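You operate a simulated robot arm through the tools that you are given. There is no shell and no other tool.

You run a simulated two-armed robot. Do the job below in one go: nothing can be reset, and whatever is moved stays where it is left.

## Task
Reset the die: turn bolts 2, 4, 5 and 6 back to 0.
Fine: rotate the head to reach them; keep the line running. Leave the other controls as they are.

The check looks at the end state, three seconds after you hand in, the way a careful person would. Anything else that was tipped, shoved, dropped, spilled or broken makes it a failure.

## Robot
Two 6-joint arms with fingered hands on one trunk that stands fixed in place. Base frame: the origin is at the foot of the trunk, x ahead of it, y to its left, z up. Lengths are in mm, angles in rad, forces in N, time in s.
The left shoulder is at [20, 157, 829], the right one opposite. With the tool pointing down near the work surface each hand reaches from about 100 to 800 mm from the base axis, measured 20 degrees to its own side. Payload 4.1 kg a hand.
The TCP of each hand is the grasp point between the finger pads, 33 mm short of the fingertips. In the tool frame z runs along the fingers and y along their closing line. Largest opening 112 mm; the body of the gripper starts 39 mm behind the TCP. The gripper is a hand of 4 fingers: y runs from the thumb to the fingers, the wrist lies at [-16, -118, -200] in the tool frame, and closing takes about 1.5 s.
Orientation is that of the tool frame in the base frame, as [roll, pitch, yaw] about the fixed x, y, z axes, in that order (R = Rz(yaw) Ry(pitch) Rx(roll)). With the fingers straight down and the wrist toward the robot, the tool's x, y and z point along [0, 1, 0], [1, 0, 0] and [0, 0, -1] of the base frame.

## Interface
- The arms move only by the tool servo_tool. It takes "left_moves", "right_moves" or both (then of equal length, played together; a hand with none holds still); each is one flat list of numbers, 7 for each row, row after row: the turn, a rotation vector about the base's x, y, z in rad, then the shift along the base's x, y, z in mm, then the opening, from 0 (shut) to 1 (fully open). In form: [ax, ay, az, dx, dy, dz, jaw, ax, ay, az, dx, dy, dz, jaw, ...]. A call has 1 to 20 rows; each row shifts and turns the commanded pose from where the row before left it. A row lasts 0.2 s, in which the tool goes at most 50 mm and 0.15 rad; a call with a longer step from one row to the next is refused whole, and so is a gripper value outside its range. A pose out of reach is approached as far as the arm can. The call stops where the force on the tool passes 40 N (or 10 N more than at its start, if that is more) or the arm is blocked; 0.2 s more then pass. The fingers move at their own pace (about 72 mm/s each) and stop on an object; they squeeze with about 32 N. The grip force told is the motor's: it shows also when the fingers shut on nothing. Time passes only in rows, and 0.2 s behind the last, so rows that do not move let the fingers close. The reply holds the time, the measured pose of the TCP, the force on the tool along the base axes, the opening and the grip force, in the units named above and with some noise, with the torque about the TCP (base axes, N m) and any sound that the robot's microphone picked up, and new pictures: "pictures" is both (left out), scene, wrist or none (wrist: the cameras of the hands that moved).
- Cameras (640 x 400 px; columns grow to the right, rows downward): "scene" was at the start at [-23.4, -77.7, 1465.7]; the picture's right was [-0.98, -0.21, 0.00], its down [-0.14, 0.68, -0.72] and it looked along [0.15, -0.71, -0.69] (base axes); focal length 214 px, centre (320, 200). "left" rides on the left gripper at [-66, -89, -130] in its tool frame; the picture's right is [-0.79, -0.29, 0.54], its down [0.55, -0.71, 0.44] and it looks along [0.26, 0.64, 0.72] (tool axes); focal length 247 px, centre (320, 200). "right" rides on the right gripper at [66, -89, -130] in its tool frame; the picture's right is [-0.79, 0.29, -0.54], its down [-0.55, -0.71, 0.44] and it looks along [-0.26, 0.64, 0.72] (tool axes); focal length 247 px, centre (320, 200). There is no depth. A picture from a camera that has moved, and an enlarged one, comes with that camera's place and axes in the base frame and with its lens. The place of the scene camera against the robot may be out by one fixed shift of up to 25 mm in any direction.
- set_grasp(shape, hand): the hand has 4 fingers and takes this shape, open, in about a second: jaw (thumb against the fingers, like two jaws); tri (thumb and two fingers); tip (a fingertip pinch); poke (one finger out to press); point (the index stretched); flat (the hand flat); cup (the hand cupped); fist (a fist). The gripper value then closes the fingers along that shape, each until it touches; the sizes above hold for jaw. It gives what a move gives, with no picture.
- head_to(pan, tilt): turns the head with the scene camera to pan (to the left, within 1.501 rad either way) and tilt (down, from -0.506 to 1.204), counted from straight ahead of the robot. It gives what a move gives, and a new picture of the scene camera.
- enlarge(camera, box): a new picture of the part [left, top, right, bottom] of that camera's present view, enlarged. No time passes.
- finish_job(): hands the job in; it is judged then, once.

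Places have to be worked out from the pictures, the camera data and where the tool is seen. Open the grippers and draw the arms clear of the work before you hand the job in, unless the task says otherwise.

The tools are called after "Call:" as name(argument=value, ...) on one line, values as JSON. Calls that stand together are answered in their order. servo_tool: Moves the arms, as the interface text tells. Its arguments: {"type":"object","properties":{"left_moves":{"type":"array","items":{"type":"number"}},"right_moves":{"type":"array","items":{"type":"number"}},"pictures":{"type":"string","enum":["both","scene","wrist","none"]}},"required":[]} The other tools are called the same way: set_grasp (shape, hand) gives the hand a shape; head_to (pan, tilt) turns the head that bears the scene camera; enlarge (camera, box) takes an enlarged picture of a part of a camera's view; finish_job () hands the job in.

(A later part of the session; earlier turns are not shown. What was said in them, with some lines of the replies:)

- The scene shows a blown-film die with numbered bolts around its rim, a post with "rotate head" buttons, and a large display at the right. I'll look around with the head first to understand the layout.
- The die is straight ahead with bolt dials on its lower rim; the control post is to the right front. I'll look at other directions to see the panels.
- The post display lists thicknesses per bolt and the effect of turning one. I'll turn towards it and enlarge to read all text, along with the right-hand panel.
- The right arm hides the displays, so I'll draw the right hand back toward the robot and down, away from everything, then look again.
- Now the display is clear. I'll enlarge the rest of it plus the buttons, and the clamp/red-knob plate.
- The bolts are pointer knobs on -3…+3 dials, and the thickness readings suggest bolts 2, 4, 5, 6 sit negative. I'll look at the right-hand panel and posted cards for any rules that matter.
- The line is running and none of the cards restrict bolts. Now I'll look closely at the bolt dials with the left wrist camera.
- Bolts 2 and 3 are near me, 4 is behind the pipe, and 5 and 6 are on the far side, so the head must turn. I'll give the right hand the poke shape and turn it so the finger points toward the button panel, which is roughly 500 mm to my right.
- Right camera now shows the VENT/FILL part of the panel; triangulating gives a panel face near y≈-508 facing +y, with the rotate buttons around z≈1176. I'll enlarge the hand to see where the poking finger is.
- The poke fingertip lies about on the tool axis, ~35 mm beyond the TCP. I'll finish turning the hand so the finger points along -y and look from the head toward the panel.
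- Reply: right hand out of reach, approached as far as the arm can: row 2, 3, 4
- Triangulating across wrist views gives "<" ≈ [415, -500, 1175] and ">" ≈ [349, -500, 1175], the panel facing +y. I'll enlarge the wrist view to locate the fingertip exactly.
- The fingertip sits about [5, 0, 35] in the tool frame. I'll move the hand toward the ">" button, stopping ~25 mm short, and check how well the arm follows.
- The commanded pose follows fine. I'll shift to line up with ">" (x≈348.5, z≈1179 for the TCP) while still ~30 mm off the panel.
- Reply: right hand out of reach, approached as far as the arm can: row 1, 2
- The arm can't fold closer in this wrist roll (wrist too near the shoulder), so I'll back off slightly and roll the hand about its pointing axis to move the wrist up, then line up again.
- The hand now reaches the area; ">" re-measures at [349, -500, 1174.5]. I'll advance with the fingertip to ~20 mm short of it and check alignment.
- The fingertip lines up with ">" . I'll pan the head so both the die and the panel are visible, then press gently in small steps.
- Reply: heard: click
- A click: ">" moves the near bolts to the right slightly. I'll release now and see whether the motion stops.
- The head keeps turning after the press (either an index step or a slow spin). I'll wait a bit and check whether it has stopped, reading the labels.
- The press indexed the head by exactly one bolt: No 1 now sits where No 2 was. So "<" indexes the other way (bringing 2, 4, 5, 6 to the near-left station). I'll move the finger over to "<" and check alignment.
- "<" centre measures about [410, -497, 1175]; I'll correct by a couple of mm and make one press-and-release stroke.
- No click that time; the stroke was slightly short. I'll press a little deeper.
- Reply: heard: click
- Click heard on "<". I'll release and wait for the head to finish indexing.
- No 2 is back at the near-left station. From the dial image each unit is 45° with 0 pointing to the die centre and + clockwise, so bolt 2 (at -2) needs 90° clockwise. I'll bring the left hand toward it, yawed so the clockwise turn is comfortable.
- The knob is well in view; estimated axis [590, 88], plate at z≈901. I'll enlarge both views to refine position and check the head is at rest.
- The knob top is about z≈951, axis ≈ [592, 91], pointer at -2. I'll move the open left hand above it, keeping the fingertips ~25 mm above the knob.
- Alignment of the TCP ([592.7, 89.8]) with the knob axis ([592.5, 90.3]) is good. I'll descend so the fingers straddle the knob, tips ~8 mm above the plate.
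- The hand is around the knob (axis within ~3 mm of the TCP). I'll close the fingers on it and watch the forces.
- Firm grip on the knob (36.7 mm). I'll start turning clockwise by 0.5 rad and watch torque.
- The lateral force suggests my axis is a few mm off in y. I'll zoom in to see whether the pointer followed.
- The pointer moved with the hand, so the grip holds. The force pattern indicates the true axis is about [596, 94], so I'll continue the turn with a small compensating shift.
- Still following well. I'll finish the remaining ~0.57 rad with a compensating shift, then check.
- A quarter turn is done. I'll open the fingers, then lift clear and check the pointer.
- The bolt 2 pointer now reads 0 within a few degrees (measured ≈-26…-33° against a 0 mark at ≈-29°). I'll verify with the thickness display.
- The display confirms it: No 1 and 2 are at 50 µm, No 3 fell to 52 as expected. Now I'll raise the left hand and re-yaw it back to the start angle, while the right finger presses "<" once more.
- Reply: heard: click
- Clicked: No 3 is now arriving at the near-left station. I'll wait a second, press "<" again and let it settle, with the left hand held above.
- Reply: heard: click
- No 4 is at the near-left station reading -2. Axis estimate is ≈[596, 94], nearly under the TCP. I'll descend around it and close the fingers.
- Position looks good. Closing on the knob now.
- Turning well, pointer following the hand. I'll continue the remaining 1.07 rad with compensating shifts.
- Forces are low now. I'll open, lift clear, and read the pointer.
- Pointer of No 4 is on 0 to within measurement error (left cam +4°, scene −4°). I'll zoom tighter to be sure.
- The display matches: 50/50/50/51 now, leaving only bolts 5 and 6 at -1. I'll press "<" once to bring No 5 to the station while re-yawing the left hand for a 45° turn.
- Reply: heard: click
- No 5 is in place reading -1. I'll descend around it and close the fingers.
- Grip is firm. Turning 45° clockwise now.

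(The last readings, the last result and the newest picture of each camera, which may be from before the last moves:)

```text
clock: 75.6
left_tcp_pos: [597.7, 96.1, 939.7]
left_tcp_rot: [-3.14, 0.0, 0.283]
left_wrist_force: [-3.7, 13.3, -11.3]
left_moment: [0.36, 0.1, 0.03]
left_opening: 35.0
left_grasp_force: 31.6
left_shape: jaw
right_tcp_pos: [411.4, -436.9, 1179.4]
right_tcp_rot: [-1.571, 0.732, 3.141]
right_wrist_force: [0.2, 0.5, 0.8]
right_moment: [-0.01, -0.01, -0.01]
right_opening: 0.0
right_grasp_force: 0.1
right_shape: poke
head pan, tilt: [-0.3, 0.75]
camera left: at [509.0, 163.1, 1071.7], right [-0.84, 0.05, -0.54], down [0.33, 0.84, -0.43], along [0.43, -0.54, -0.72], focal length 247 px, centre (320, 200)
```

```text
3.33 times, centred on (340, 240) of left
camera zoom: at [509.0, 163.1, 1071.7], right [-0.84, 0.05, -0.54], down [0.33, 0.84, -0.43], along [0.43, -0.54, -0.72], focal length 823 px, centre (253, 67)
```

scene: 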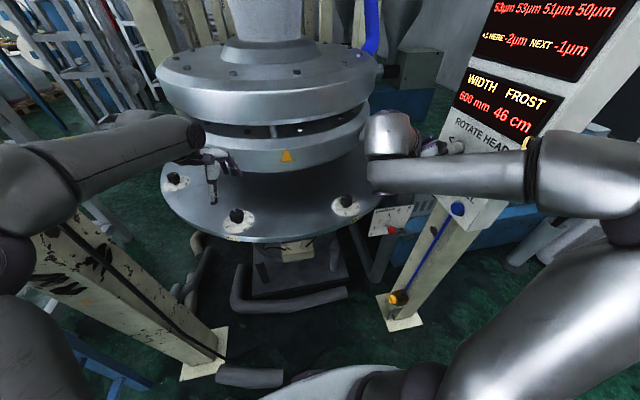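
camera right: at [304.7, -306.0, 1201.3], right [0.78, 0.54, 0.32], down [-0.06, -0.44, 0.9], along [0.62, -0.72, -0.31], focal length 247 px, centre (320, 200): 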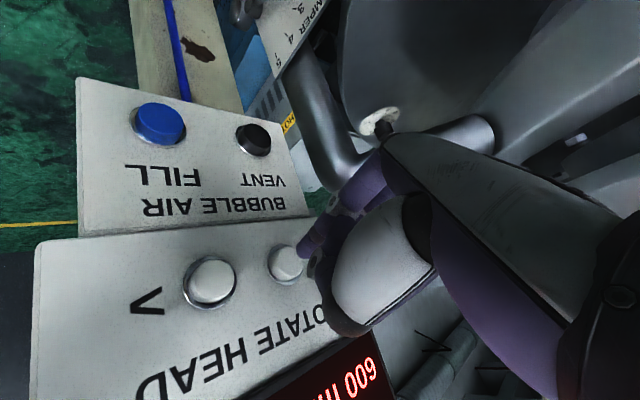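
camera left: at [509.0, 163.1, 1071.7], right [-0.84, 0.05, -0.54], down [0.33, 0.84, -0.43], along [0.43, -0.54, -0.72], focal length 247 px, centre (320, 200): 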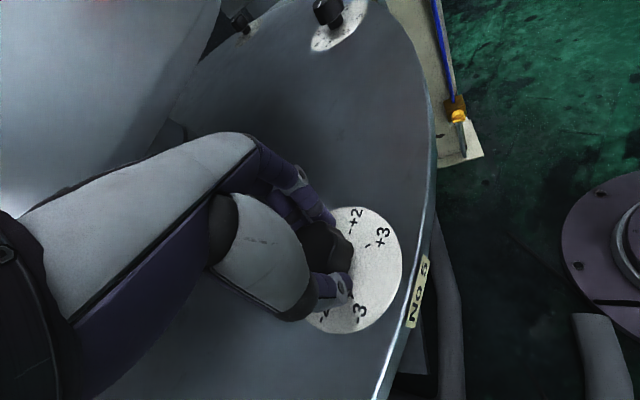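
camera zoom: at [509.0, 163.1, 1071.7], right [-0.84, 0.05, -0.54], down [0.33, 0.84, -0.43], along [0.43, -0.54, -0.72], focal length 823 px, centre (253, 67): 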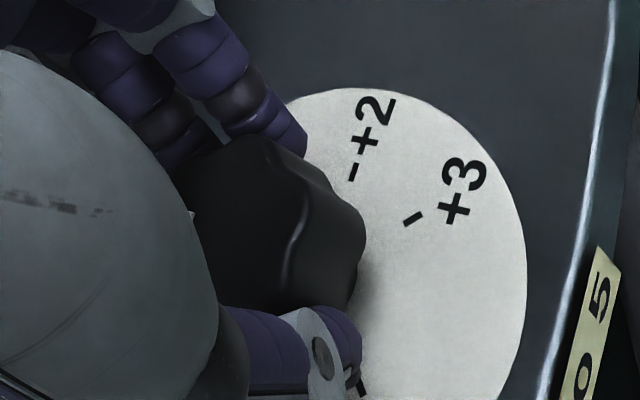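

45° turned. Opening, lifting clear and checking the pointer.

Call:
servo_tool(left_moves=[0, 0, 0, 0, 0, 0, 1, 0, 0, 0, 0, 0, 0, 1, 0, 0, 0, 0, 0, 0, 1, 0, 0, 0, 0, 0, 0, 1, 0, 0, 0, 0, 0, 0, 1, 0, 0, 0, 0, 0, 0, 1, 0, 0, 0, 0, 0, 0, 1, 0, 0, 0, 0, 0, 15, 1, 0, 0, 0, 0, 0, 25, 1, 0, 0, 0, 0, 0, 40, 1, 0, 0, 0, 0, 0, 50, 1], pictures="both")

Call:
enlarge(camera="left", box=[345, 240, 440, 340])

Call:
enlarge(camera="scene", box=[222, 200, 262, 240])

```text
clock: 78.0
left_tcp_pos: [596.7, 93.6, 1071.7]
left_tcp_rot: [3.141, -0.001, 0.285]
left_wrist_force: [0.2, -0.1, 0.3]
left_moment: [-0.02, 0.04, -0.01]
left_opening: 111.6
left_grasp_force: 0.1
left_shape: jaw
right_tcp_pos: [411.7, -436.7, 1178.5]
right_tcp_rot: [-1.572, 0.732, 3.137]
right_wrist_force: [0.2, 0.9, 0.9]
right_moment: [-0.02, -0.02, 0.02]
right_opening: 0.0
right_grasp_force: 0.1
right_shape: poke
head pan, tilt: [-0.3, 0.75]
camera left: at [508.5, 160.3, 1203.6], right [-0.84, 0.05, -0.54], down [0.33, 0.84, -0.44], along [0.43, -0.54, -0.72], focal length 247 px, centre (320, 200)
```

scene: 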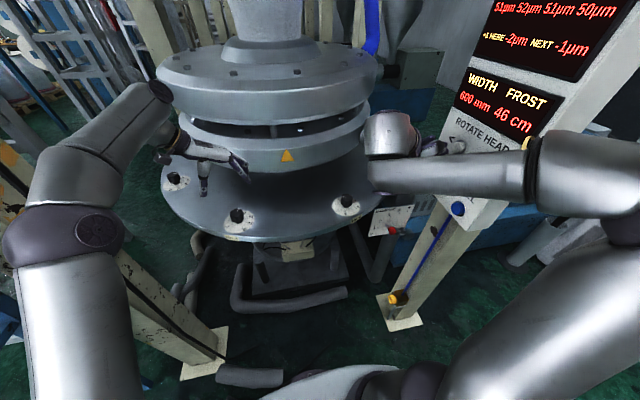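
left: 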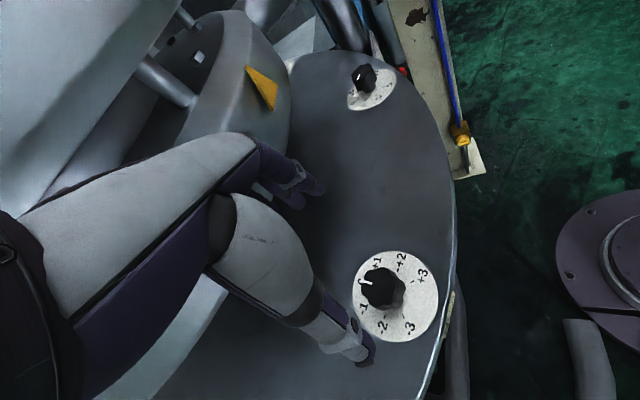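

```text
4.00 times, centred on (392, 290) of left
camera zoom: at [508.5, 160.3, 1203.6], right [-0.84, 0.05, -0.54], down [0.33, 0.84, -0.44], along [0.43, -0.54, -0.72], focal length 988 px, centre (30, -160)
```

zoom: 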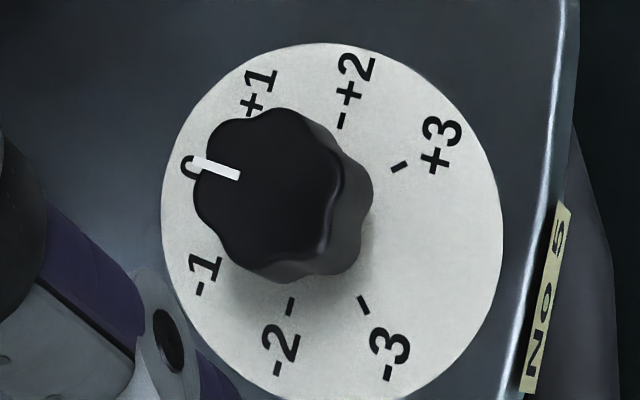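

```text
10.00 times, centred on (242, 220) of scene
camera zoom: at [39.0, -21.5, 1466.6], right [-0.3, -0.96, 0.0], down [-0.65, 0.2, -0.73], along [0.7, -0.22, -0.68], focal length 2145 px, centre (1100, 0)
```

zoom: 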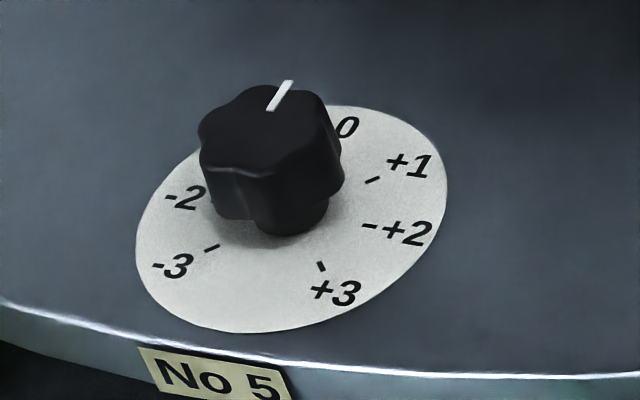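

No 5 reads exactly 0 like No 4, and the display shows 51/52/51/50 as predicted. I'll press "<" once more for No 6 and re-yaw the left hand.

Call:
servo_tool(left_moves=[0, 0, 0.131, 0, 0, 0, 1, 0, 0, 0.131, 0, 0, 0, 1, 0, 0, 0.131, 0, 0, 0, 1, 0, 0, 0.131, 0, 0, 0, 1, 0, 0, 0.131, 0, 0, 0, 1, 0, 0, 0.1304, 0, 0, 0, 1, 0, 0, 0, 0, 0, 0, 1, 0, 0, 0, 0, 0, 0, 1, 0, 0, 0, 0, 0, 0, 1, 0, 0, 0, 0, 0, 0, 1, 0, 0, 0, 0, 0, 0, 1, 0, 0, 0, 0, 0, 0, 1, 0, 0, 0, 0, 0, 0, 1, 0, 0, 0, 0, 0, 0, 1, 0, 0, 0, 0, 0, 0, 1, 0, 0, 0, 0, 0, 0, 1, 0, 0, 0, 0, 0, 0, 1, 0, 0, 0, 0, 0, 0, 1, 0, 0, 0, 0, 0, 0, 1, 0, 0, 0, 0, 0, 0, 1], right_moves=[0, 0, 0, 0, -12, 0, 0, 0, 0, 0, 0, -12, 0, 0, 0, 0, 0, 0, -4, 0, 0, 0, 0, 0, 0, -4, 0, 0, 0, 0, 0, 0, 0, 0, 0, 0, 0, 0, 0, 12, 0, 0, 0, 0, 0, 0, 12, 0, 0, 0, 0, 0, 0, 8, 0, 0, 0, 0, 0, 0, 0, 0, 0, 0, 0, 0, 0, 0, 0, 0, 0, 0, 0, 0, 0, 0, 0, 0, 0, 0, 0, 0, 0, 0, 0, 0, 0, 0, 0, 0, 0, 0, 0, 0, 0, 0, 0, 0, 0, 0, 0, 0, 0, 0, 0, 0, 0, 0, 0, 0, 0, 0, 0, 0, 0, 0, 0, 0, 0, 0, 0, 0, 0, 0, 0, 0, 0, 0, 0, 0, 0, 0, 0, 0, 0, 0, 0, 0, 0, 0], pictures="both")

Call:
enlarge(camera="left", box=[330, 210, 470, 350])

Call:
enlarge(camera="scene", box=[180, 160, 420, 280])

```text
clock: 82.2
left_tcp_pos: [596.8, 94.3, 1071.1]
left_tcp_rot: [3.14, -0.001, 1.069]
left_wrist_force: [-0.1, 0.4, 0.5]
left_moment: [0.03, -0.04, 0.0]
left_opening: 111.7
left_grasp_force: 0.1
left_shape: jaw
right_tcp_pos: [411.2, -436.3, 1183.3]
right_tcp_rot: [-1.572, 0.73, 3.14]
right_wrist_force: [0.1, -0.6, -0.9]
right_moment: [0.0, 0.01, -0.01]
right_opening: 0.1
right_grasp_force: 0.0
right_shape: poke
head pan, tilt: [-0.3, 0.75]
heard: click
camera right: at [304.7, -306.2, 1203.4], right [0.78, 0.54, 0.32], down [-0.06, -0.44, 0.9], along [0.62, -0.72, -0.31], focal length 247 px, centre (320, 200)
camera left: at [487.2, 79.8, 1202.9], right [-0.63, -0.56, -0.54], down [-0.36, 0.83, -0.44], along [0.69, -0.08, -0.72], focal length 247 px, centre (320, 200)
```

scene: 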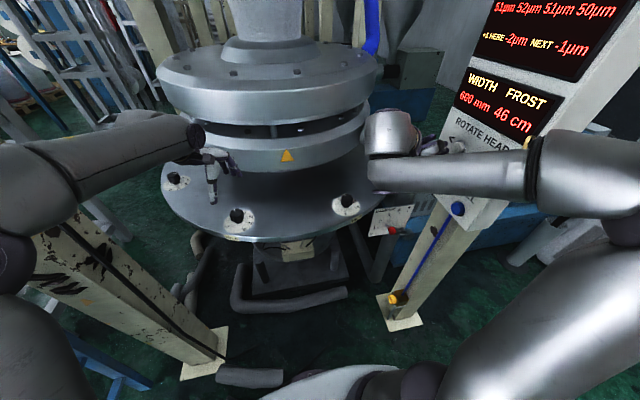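
right: 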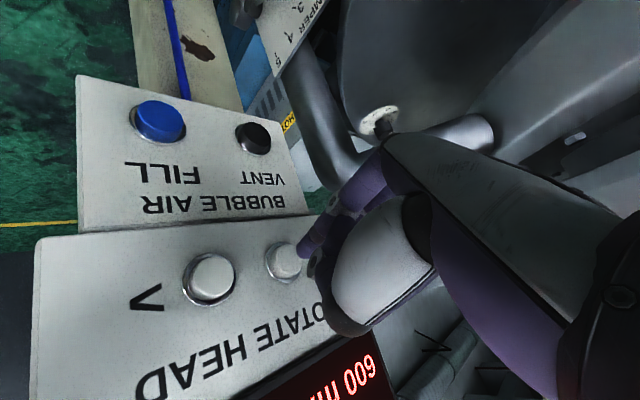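
left: 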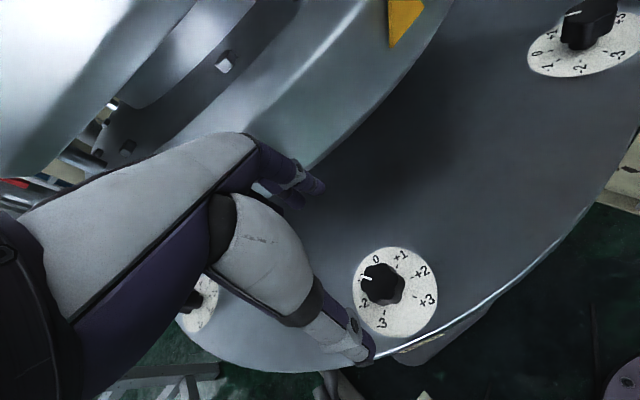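

```text
2.86 times, centred on (400, 280) of left
camera zoom: at [487.2, 79.8, 1202.9], right [-0.63, -0.56, -0.54], down [-0.36, 0.83, -0.44], along [0.69, -0.08, -0.72], focal length 706 px, centre (91, -29)
```

zoom: 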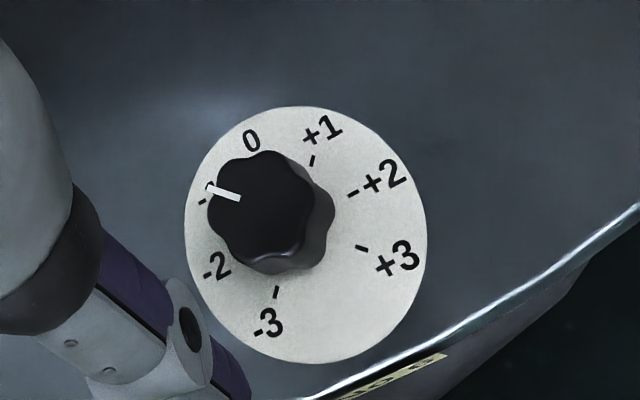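

```text
2.67 times, centred on (300, 220) of scene
camera zoom: at [38.9, -21.6, 1466.6], right [-0.3, -0.96, 0.0], down [-0.65, 0.2, -0.73], along [0.7, -0.22, -0.68], focal length 572 px, centre (373, 147)
```

zoom: 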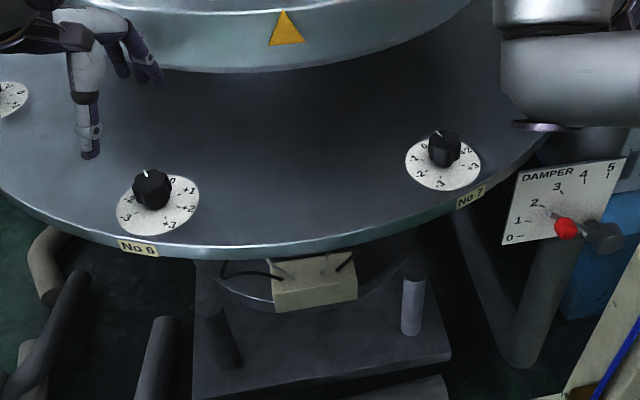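

No 6 is in place reading -1. I'll descend, grip and turn it 45° clockwise the same way.

Call:
servo_tool(left_moves=[0, 0, 0, 0, 0.5, -35, 1, 0, 0, 0, 0, 0, -35, 1, 0, 0, 0, 0, 0, -30, 1, 0, 0, 0, 0, 0, -18, 1, 0, 0, 0, 0, 0, -12, 1], pictures="wrist")

Call:
servo_tool(left_moves=[0, 0, 0, 0, 0, 0, 0, 0, 0, 0, 0, 0, 0, 0, 0, 0, 0, 0, 0, 0, 0, 0, 0, 0, 0, 0, 0, 0, 0, 0, 0, 0, 0, 0, 0, 0, 0, 0, 0, 0, 0, 0], pictures="wrist")

```text
clock: 83.4
left_tcp_pos: [597.0, 96.8, 943.0]
left_tcp_rot: [3.141, -0.001, 1.071]
left_wrist_force: [-0.1, 0.4, 0.2]
left_moment: [0.04, -0.02, 0.03]
left_opening: 111.7
left_grasp_force: 0.1
left_shape: jaw
right_tcp_pos: [412.1, -436.6, 1180.0]
right_tcp_rot: [-1.574, 0.729, 3.138]
right_wrist_force: [-0.4, 0.1, 0.1]
right_moment: [0.04, -0.02, 0.03]
right_opening: 0.2
right_grasp_force: 0.1
right_shape: poke
head pan, tilt: [-0.3, 0.75]
camera left: at [487.5, 80.3, 1073.7], right [-0.63, -0.56, -0.54], down [-0.36, 0.83, -0.44], along [0.69, -0.08, -0.72], focal length 247 px, centre (320, 200)
```

left: 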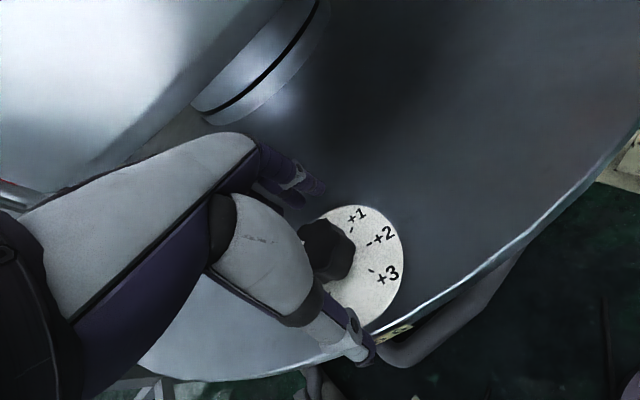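

```text
clock: 84.8
left_tcp_pos: [597.7, 95.6, 942.3]
left_tcp_rot: [-3.141, -0.001, 1.072]
left_wrist_force: [-5.3, -0.7, -0.6]
left_moment: [-0.06, 0.09, 0.04]
left_opening: 36.2
left_grasp_force: 31.9
left_shape: jaw
right_tcp_pos: [411.6, -436.9, 1181.2]
right_tcp_rot: [-1.573, 0.732, 3.139]
right_wrist_force: [-0.1, -0.2, -0.9]
right_moment: [0.02, 0.03, 0.0]
right_opening: 0.0
right_grasp_force: 0.0
right_shape: poke
head pan, tilt: [-0.3, 0.75]
camera left: at [487.2, 80.2, 1073.9], right [-0.63, -0.56, -0.54], down [-0.36, 0.83, -0.43], along [0.69, -0.08, -0.72], focal length 247 px, centre (320, 200)
```

left: 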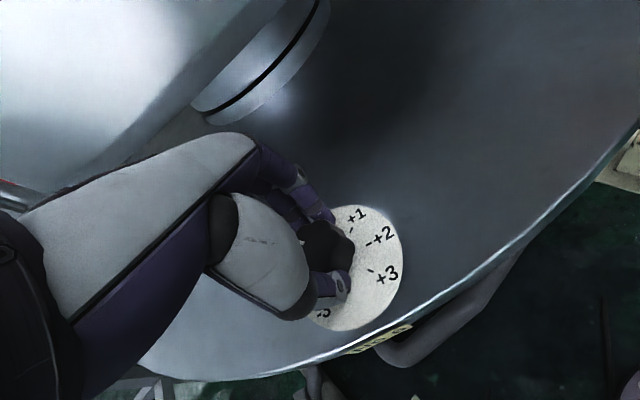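

Gripped at 36.2 mm as before. Turning 45° clockwise.

Call:
servo_tool(left_moves=[0, 0, -0.0982, 0, 0.2, 0, 0, 0, 0, -0.0982, 0, 0.2, 0, 0, 0, 0, -0.0982, 0, 0.2, 0, 0, 0, 0, -0.0982, 0, 0.2, 0, 0, 0, 0, -0.0982, 0, 0.2, 0, 0, 0, 0, -0.0982, 0, 0.2, 0, 0, 0, 0, -0.0982, 0, 0.2, 0, 0, 0, 0, -0.0982, 0, 0.2, 0, 0], pictures="wrist")

Call:
servo_tool(left_moves=[0, 0, 0, 0, 0, 0, 1, 0, 0, 0, 0, 0, 0, 1, 0, 0, 0, 0, 0, 0, 1, 0, 0, 0, 0, 0, 0, 1, 0, 0, 0, 0, 0, 0, 1, 0, 0, 0, 0, 0, 0, 1, 0, 0, 0, 0, 0, 0, 1, 0, 0, 0, 0, 0, 15, 1, 0, 0, 0, 0, 0, 25, 1, 0, 0, 0, 0, 0, 40, 1, 0, 0, 0, 0, 0, 50, 1], pictures="both")

Call:
enlarge(camera="left", box=[345, 240, 440, 340])

Call:
enlarge(camera="scene", box=[222, 200, 262, 240])

```text
clock: 86.6
left_tcp_pos: [598.2, 98.1, 941.7]
left_tcp_rot: [-3.141, -0.004, 0.282]
left_wrist_force: [-1.5, 7.6, 6.4]
left_moment: [0.22, 0.03, 0.06]
left_opening: 36.6
left_grasp_force: 32.4
left_shape: jaw
right_tcp_pos: [411.1, -434.8, 1181.1]
right_tcp_rot: [-1.571, 0.731, 3.141]
right_wrist_force: [0.8, -0.2, -0.8]
right_moment: [-0.02, 0.03, -0.03]
right_opening: 0.1
right_grasp_force: 0.1
right_shape: poke
head pan, tilt: [-0.3, 0.75]
camera left: at [508.6, 164.8, 1073.4], right [-0.84, 0.05, -0.54], down [0.33, 0.84, -0.43], along [0.43, -0.54, -0.72], focal length 247 px, centre (320, 200)
```

left: 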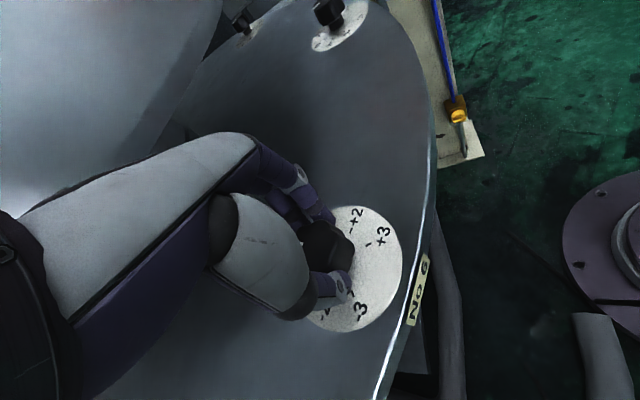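

```text
clock: 89.0
left_tcp_pos: [595.7, 99.0, 1072.0]
left_tcp_rot: [-3.141, 0.002, 0.283]
left_wrist_force: [0.5, -0.1, 0.1]
left_moment: [-0.01, -0.01, 0.03]
left_opening: 111.6
left_grasp_force: 0.0
left_shape: jaw
right_tcp_pos: [410.9, -436.8, 1180.4]
right_tcp_rot: [-1.572, 0.732, 3.139]
right_wrist_force: [0.5, 0.6, 0.5]
right_moment: [-0.01, -0.01, -0.04]
right_opening: 0.1
right_grasp_force: 0.0
right_shape: poke
head pan, tilt: [-0.3, 0.75]
camera left: at [507.4, 165.2, 1204.3], right [-0.84, 0.05, -0.54], down [0.33, 0.84, -0.44], along [0.43, -0.54, -0.72], focal length 247 px, centre (320, 200)
```

scene: 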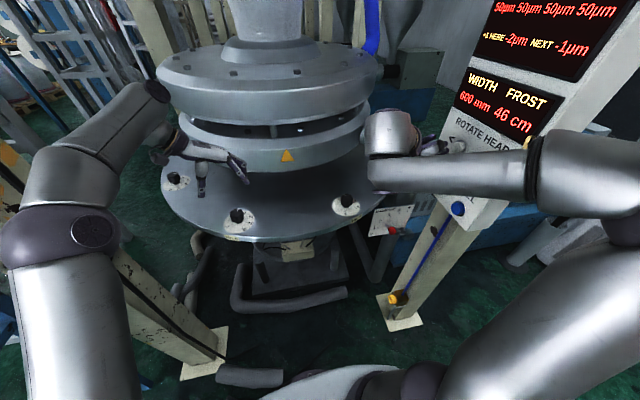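
left: 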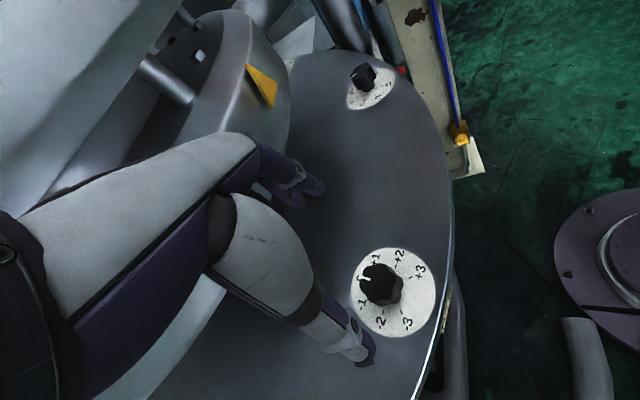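

```text
4.00 times, centred on (392, 290) of left
camera zoom: at [507.4, 165.2, 1204.3], right [-0.84, 0.05, -0.54], down [0.33, 0.84, -0.44], along [0.43, -0.54, -0.72], focal length 988 px, centre (30, -160)
```

zoom: 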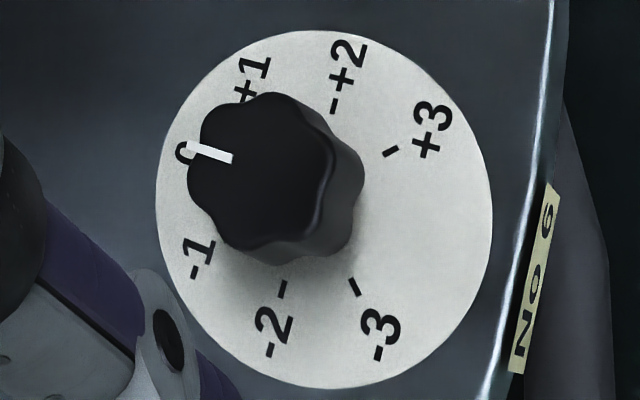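

```text
10.00 times, centred on (242, 220) of scene
camera zoom: at [39.0, -21.5, 1466.6], right [-0.3, -0.96, 0.0], down [-0.65, 0.2, -0.73], along [0.7, -0.22, -0.68], focal length 2145 px, centre (1100, 0)
```

zoom: 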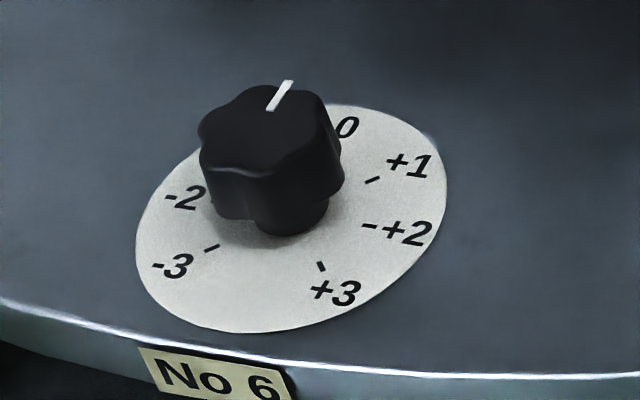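

All four bottom readings are 50 µm and No 6 points at 0. I'll check the top row and confirm the line is still running before withdrawing the arms.

Call:
head_to(pan=-0.8, tilt=0.4)

Call:
enlarge(camera="scene", box=[280, 50, 420, 200])

Call:
servo_tool(left_moves=[0, 0, 0, 0, 0, 40, 1, 0, 0, 0, -10, 0, 40, 1, 0, 0, 0.1, -30, -8, 30, 1, 0, 0, 0.1, -35, -8, 25, 1, 0, 0, 0.1, -35, -8, 25, 1, 0, 0, 0.1, -35, -8, 25, 1, 0, 0, 0.1, -35, -8, 25, 1, 0, 0, 0.1, -35, -8, 20, 1, 0, 0, 0.1, -35, -8, 15, 1, 0, 0, 0.1, -25, -8, 5, 1, 0, 0, 0.1, 0, -8, 0, 1], right_moves=[0, 0, 0, 0, 15, 0, 0, 0, 0, 0, 0, 20, 0, 0, 0, 0, 0, 0, 20, 0, 0, 0, 0, 0, 0, 20, 5, 0, 0, 0, 0, 0, 10, 10, 0, 0, 0, 0, -5, 0, 10, 0, 0, 0, 0, -5, 0, 10, 0, 0, 0, 0, -5, 0, 10, 0, 0, 0, 0, 0, 0, 0, 0, 0, 0, 0, 0, 0, 0, 0, 0, 0, 0, 0, 0, 0, 0], pictures="both")

```text
clock: 89.9
left_tcp_pos: [595.7, 97.6, 1071.9]
left_tcp_rot: [-3.141, 0.001, 0.283]
left_wrist_force: [0.0, 0.9, -0.3]
left_moment: [0.05, -0.03, -0.01]
left_opening: 111.5
left_grasp_force: 0.0
left_shape: jaw
right_tcp_pos: [411.6, -436.9, 1181.0]
right_tcp_rot: [-1.572, 0.731, 3.14]
right_wrist_force: [0.2, 0.0, -0.4]
right_moment: [-0.05, -0.05, 0.0]
right_opening: 0.0
right_grasp_force: 0.1
right_shape: poke
head pan, tilt: [-0.799, 0.4]
```

scene: 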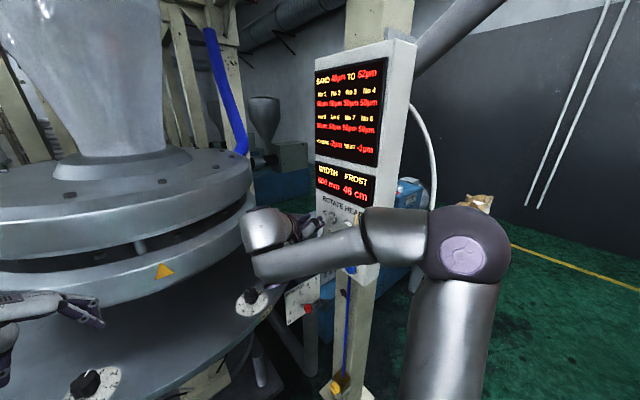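

```text
2.67 times, centred on (350, 125) of scene
camera zoom: at [24.3, -63.5, 1497.6], right [-0.72, -0.7, 0.0], down [-0.27, 0.28, -0.92], along [0.64, -0.66, -0.39], focal length 572 px, centre (240, 400)
```

zoom: 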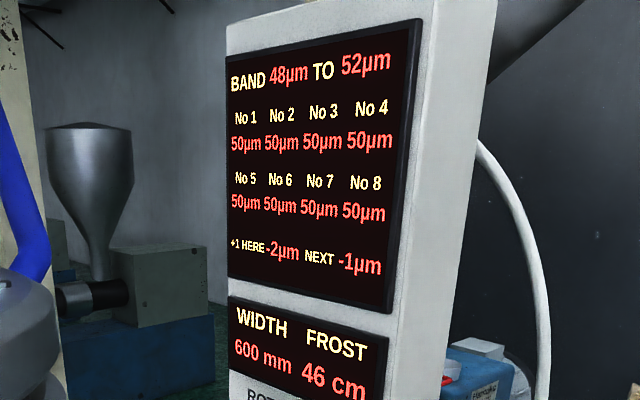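

```text
clock: 92.3
left_tcp_pos: [316.6, 26.2, 1319.1]
left_tcp_rot: [-3.142, -0.002, 1.186]
left_wrist_force: [0.2, 0.6, 0.3]
left_moment: [-0.04, 0.01, 0.0]
left_opening: 111.9
left_grasp_force: 0.0
left_shape: jaw
left hand out of reach, approached as far as the arm can: row 2
right_tcp_pos: [396.5, -352.8, 1225.0]
right_tcp_rot: [-1.57, 0.732, -3.139]
right_wrist_force: [1.1, -0.5, 1.0]
right_moment: [0.01, -0.02, -0.02]
right_opening: 0.0
right_grasp_force: 0.1
right_shape: poke
head pan, tilt: [-0.799, 0.4]
camera right: at [290.0, -221.1, 1247.3], right [0.78, 0.54, 0.32], down [-0.06, -0.44, 0.9], along [0.62, -0.72, -0.31], focal length 247 px, centre (320, 200)
camera left: at [209.8, -1.8, 1450.1], right [-0.56, -0.63, -0.54], down [-0.45, 0.78, -0.43], along [0.69, 0.0, -0.72], focal length 247 px, centre (320, 200)
```

scene: 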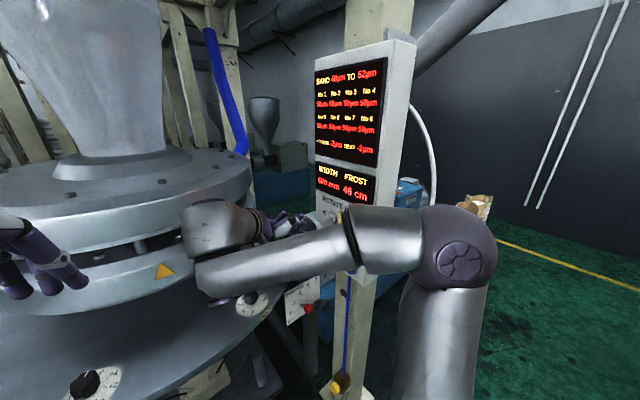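
right: 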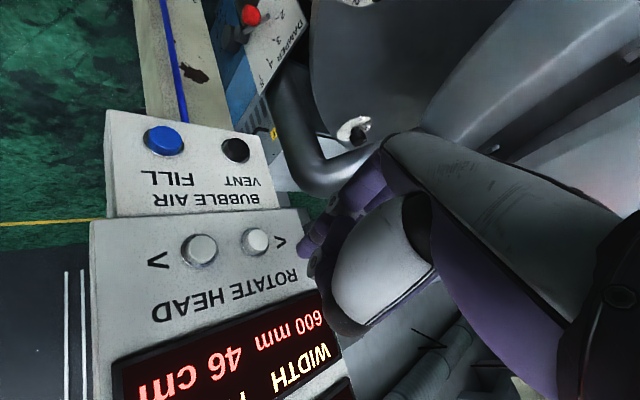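
left: 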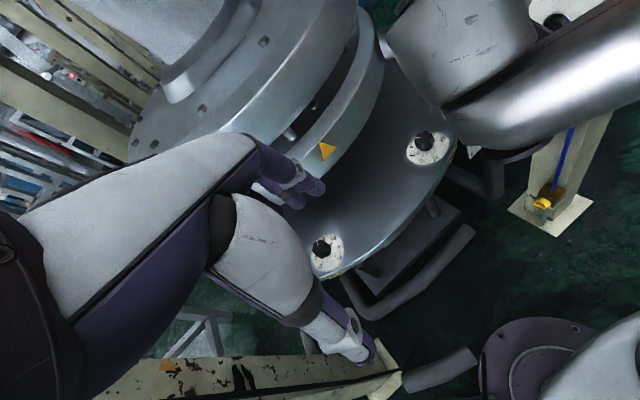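

All eight readings are 50 µm and the line is running normally. I'll now return the right hand to its resting pose by reversing its earlier rotation, staying clear of the panel.

Call:
servo_tool(right_moves=[0, 0, 0, -15, -15, 15, 0, 0, 0, 0, -15, -15, 15, 0, 0, -0.14, 0, -8, 0, 5, 0, 0, -0.14, 0, -8, 0, 5, 0, 0, -0.14, 0, -8, 0, 5, 0, 0, -0.14, 0, -8, 0, 5, 0, 0, -0.14, 0, -8, 0, 5, 0, 0, -0.14, 0, -8, 0, 5, 0], pictures="scene")

Call:
servo_tool(right_moves=[0.1428, 0, 0, -1, 3, 0, 0, 0.1428, 0, 0, -1, 3, 0, 0, 0.1428, 0, 0, -1, 3, 0, 0, 0.1428, 0, 0, -1, 3, 0, 0, 0.1428, 0, 0, -1, 3, 0, 0, 0.1428, 0, 0, -1, 3, 0, 0, 0.1428, 0, 0, -1, 3, 0, 0, 0.1428, 0, 0, -1, 3, 0, 0, 0.1428, 0, 0, -1, 3, 0, 0, 0.1428, 0, 0, -1, 3, 0, 0, 0.1428, 0, 0, -1, 3, 0, 0, 0, 0, -0.129, 0, 0, 0, 0, 0, 0, -0.129, 0, 0, 0, 0, 0, 0, -0.128, 0, 0, 0, 0], pictures="both")

```text
clock: 94.1
left_tcp_pos: [316.5, 26.0, 1319.6]
left_tcp_rot: [3.141, 0.0, 1.185]
left_wrist_force: [0.3, 0.5, -0.6]
left_moment: [0.0, -0.03, 0.0]
left_opening: 112.0
left_grasp_force: 0.0
left_shape: jaw
right_tcp_pos: [319.6, -383.3, 1284.3]
right_tcp_rot: [2.282, 1.566, 0.711]
right_wrist_force: [0.9, -0.1, -0.1]
right_moment: [0.03, 0.02, -0.02]
right_opening: 0.2
right_grasp_force: 0.0
right_shape: poke
head pan, tilt: [-0.799, 0.4]
```

scene: 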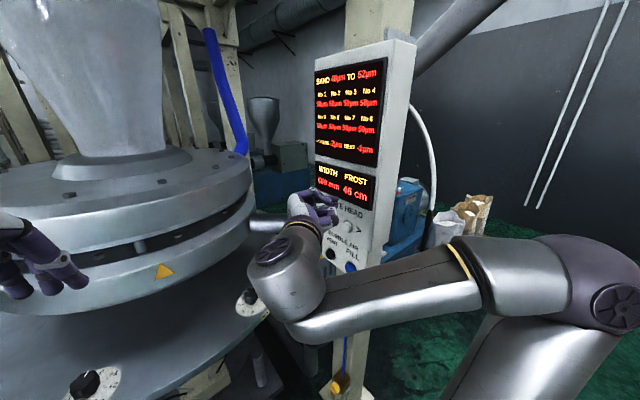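

```text
clock: 97.1
left_tcp_pos: [316.3, 25.8, 1318.7]
left_tcp_rot: [-3.14, 0.001, 1.186]
left_wrist_force: [-0.4, -0.2, -0.5]
left_moment: [0.0, -0.01, -0.02]
left_opening: 111.9
left_grasp_force: 0.1
left_shape: jaw
right_tcp_pos: [307.7, -348.2, 1284.7]
right_tcp_rot: [-3.141, -0.002, 1.183]
right_wrist_force: [-0.8, -0.8, -0.2]
right_moment: [0.02, 0.02, 0.01]
right_opening: 0.2
right_grasp_force: 0.0
right_shape: poke
head pan, tilt: [-0.799, 0.4]
camera right: at [251.5, -253.1, 1415.2], right [-0.04, -0.84, 0.54], down [-0.87, -0.24, -0.44], along [0.5, -0.48, -0.72], focal length 247 px, centre (320, 200)
```

scene: 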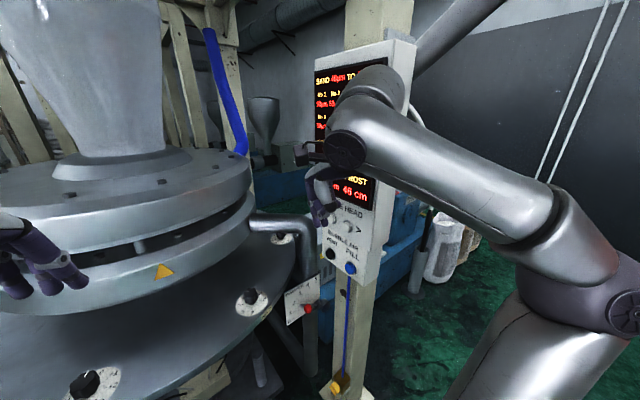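
right: 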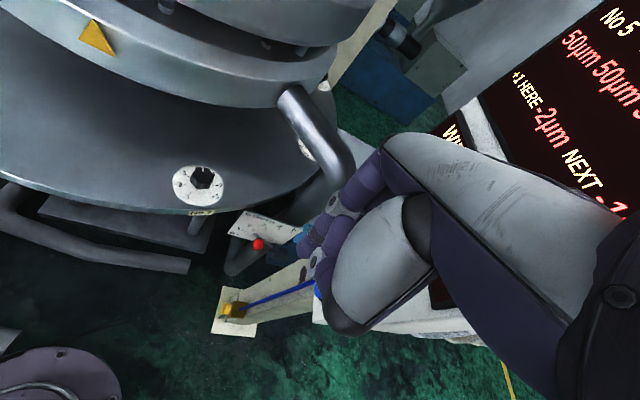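

Both arms are back in their rest poses. I'll open the right hand to jaw shape and do a last check of the damper, run lamp and panels.

Call:
set_grasp(shape="jaw", hand="right")

Call:
head_to(pan=-1.5, tilt=0.7)

Call:
enlarge(camera="scene", box=[480, 240, 640, 400])

Call:
enlarge(camera="right", box=[150, 150, 310, 270])

Call:
head_to(pan=0.0, tilt=0.75)

Call:
enlarge(camera="scene", box=[200, 120, 520, 320])

```text
clock: 98.0
left_tcp_pos: [318.3, 25.9, 1319.1]
left_tcp_rot: [-3.14, 0.001, 1.185]
left_wrist_force: [-0.3, 0.5, -0.1]
left_moment: [0.04, 0.0, -0.02]
left_opening: 112.3
left_grasp_force: 0.0
left_shape: jaw
right_tcp_pos: [308.0, -348.2, 1285.0]
right_tcp_rot: [3.141, 0.0, 1.185]
right_wrist_force: [0.2, -0.4, 0.3]
right_moment: [-0.02, 0.02, -0.01]
right_opening: 112.0
right_grasp_force: 0.1
right_shape: jaw
head pan, tilt: [-0.799, 0.4]
```

```text
clock: 99.1
left_tcp_pos: [317.1, 26.1, 1318.8]
left_tcp_rot: [-3.142, -0.001, 1.185]
left_wrist_force: [-0.7, 0.1, -0.6]
left_moment: [0.02, 0.06, -0.03]
left_opening: 111.9
left_grasp_force: 0.0
left_shape: jaw
right_tcp_pos: [308.4, -347.5, 1285.7]
right_tcp_rot: [-3.14, 0.001, 1.186]
right_wrist_force: [0.3, 0.1, 0.5]
right_moment: [-0.01, -0.02, 0.0]
right_opening: 111.8
right_grasp_force: 0.0
right_shape: jaw
head pan, tilt: [-1.499, 0.7]
```

scene: 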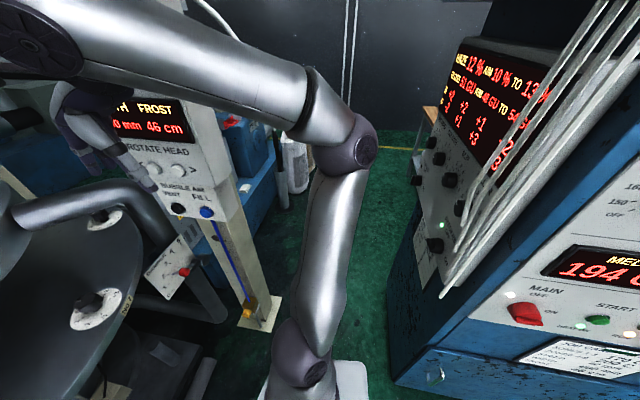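

```text
2.50 times, centred on (560, 320) of scene
camera zoom: at [-34.2, -81.8, 1470.8], right [-1.0, -0.07, 0.0], down [-0.05, 0.64, -0.77], along [0.06, -0.76, -0.64], focal length 536 px, centre (-280, -100)
```

zoom: 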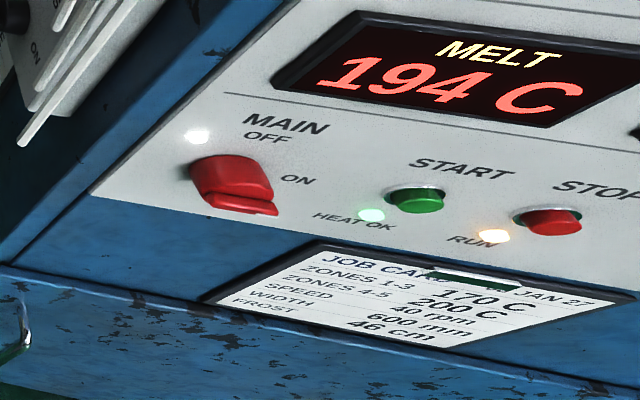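

```text
3.33 times, centred on (230, 210) of right
camera zoom: at [251.4, -253.2, 1415.1], right [-0.03, -0.84, 0.54], down [-0.87, -0.24, -0.44], along [0.5, -0.48, -0.72], focal length 823 px, centre (620, 167)
```

zoom: 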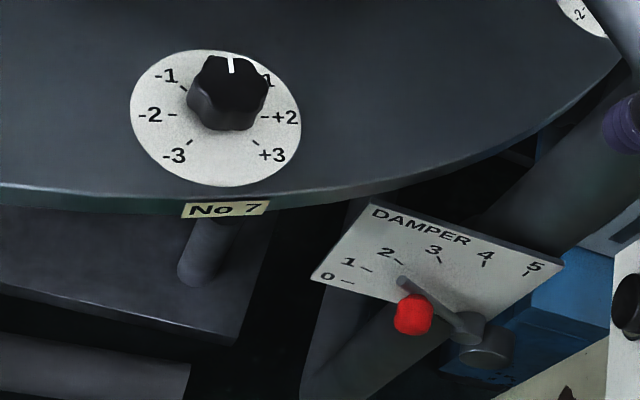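

```text
clock: 100.7
left_tcp_pos: [318.2, 26.1, 1318.9]
left_tcp_rot: [3.141, -0.002, 1.185]
left_wrist_force: [-0.4, 0.1, 0.3]
left_moment: [0.02, 0.01, 0.0]
left_opening: 112.1
left_grasp_force: 0.1
left_shape: jaw
right_tcp_pos: [307.6, -348.3, 1285.1]
right_tcp_rot: [-3.141, -0.001, 1.186]
right_wrist_force: [0.0, 0.2, -0.4]
right_moment: [0.03, 0.02, 0.03]
right_opening: 112.0
right_grasp_force: 0.2
right_shape: jaw
head pan, tilt: [0.0, 0.75]
```

scene: 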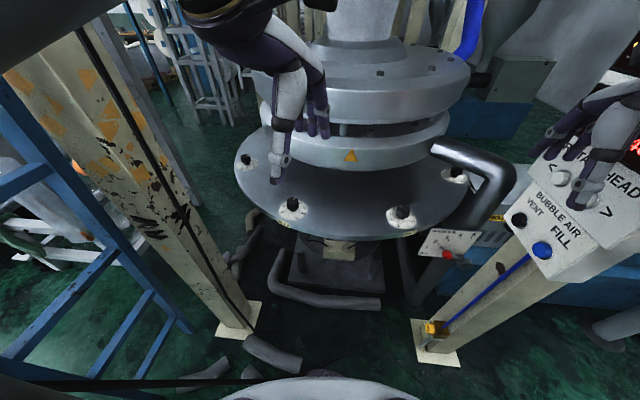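

```text
2.00 times, centred on (360, 220) of scene
camera zoom: at [42.6, 2.8, 1466.6], right [0.0, -1.0, 0.0], down [-0.68, 0.0, -0.73], along [0.73, 0.0, -0.68], focal length 429 px, centre (240, 160)
```

zoom: 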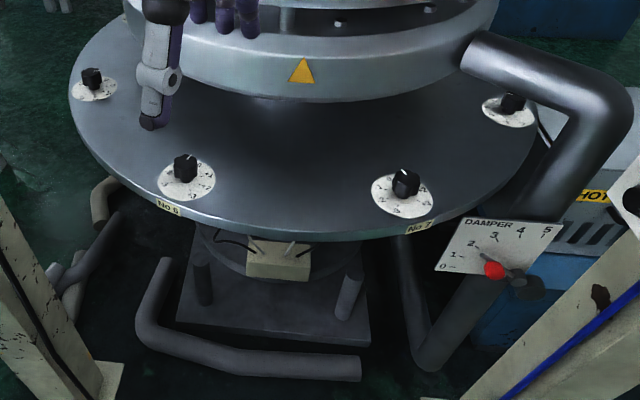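

Bolts 2, 4, 5 and 6 are at 0 and all thickness readings are 50 µm. The RUN lamp is lit, the damper and panels are unchanged, and both hands are open and clear. I'll hand the job in.

Call:
finish_job()

```text
The job is handed in.
```

Bolts 2, 4, 5 and 6 are back at 0, and the job is handed in. All eight thickness readings show 50 µm, inside the 48–52 µm band.

- **Bolts:** 2 and 4 were at -2 and took a quarter turn clockwise each. 5 and 6 were at -1 and took an eighth of a turn each.
- **Line:** the RUN lamp was still lit at the last check. The damper, bubble air and panel settings look as they did at the start.
- **Head position:** I left the head four bolts round from where it started, so No 6 and No 7 now sit at the front instead of No 2 and No 3. My first press was ">", which moved it the wrong way; I used "<" from then on.
- **Arms:** both hands are open and clear of the die and the button panel.
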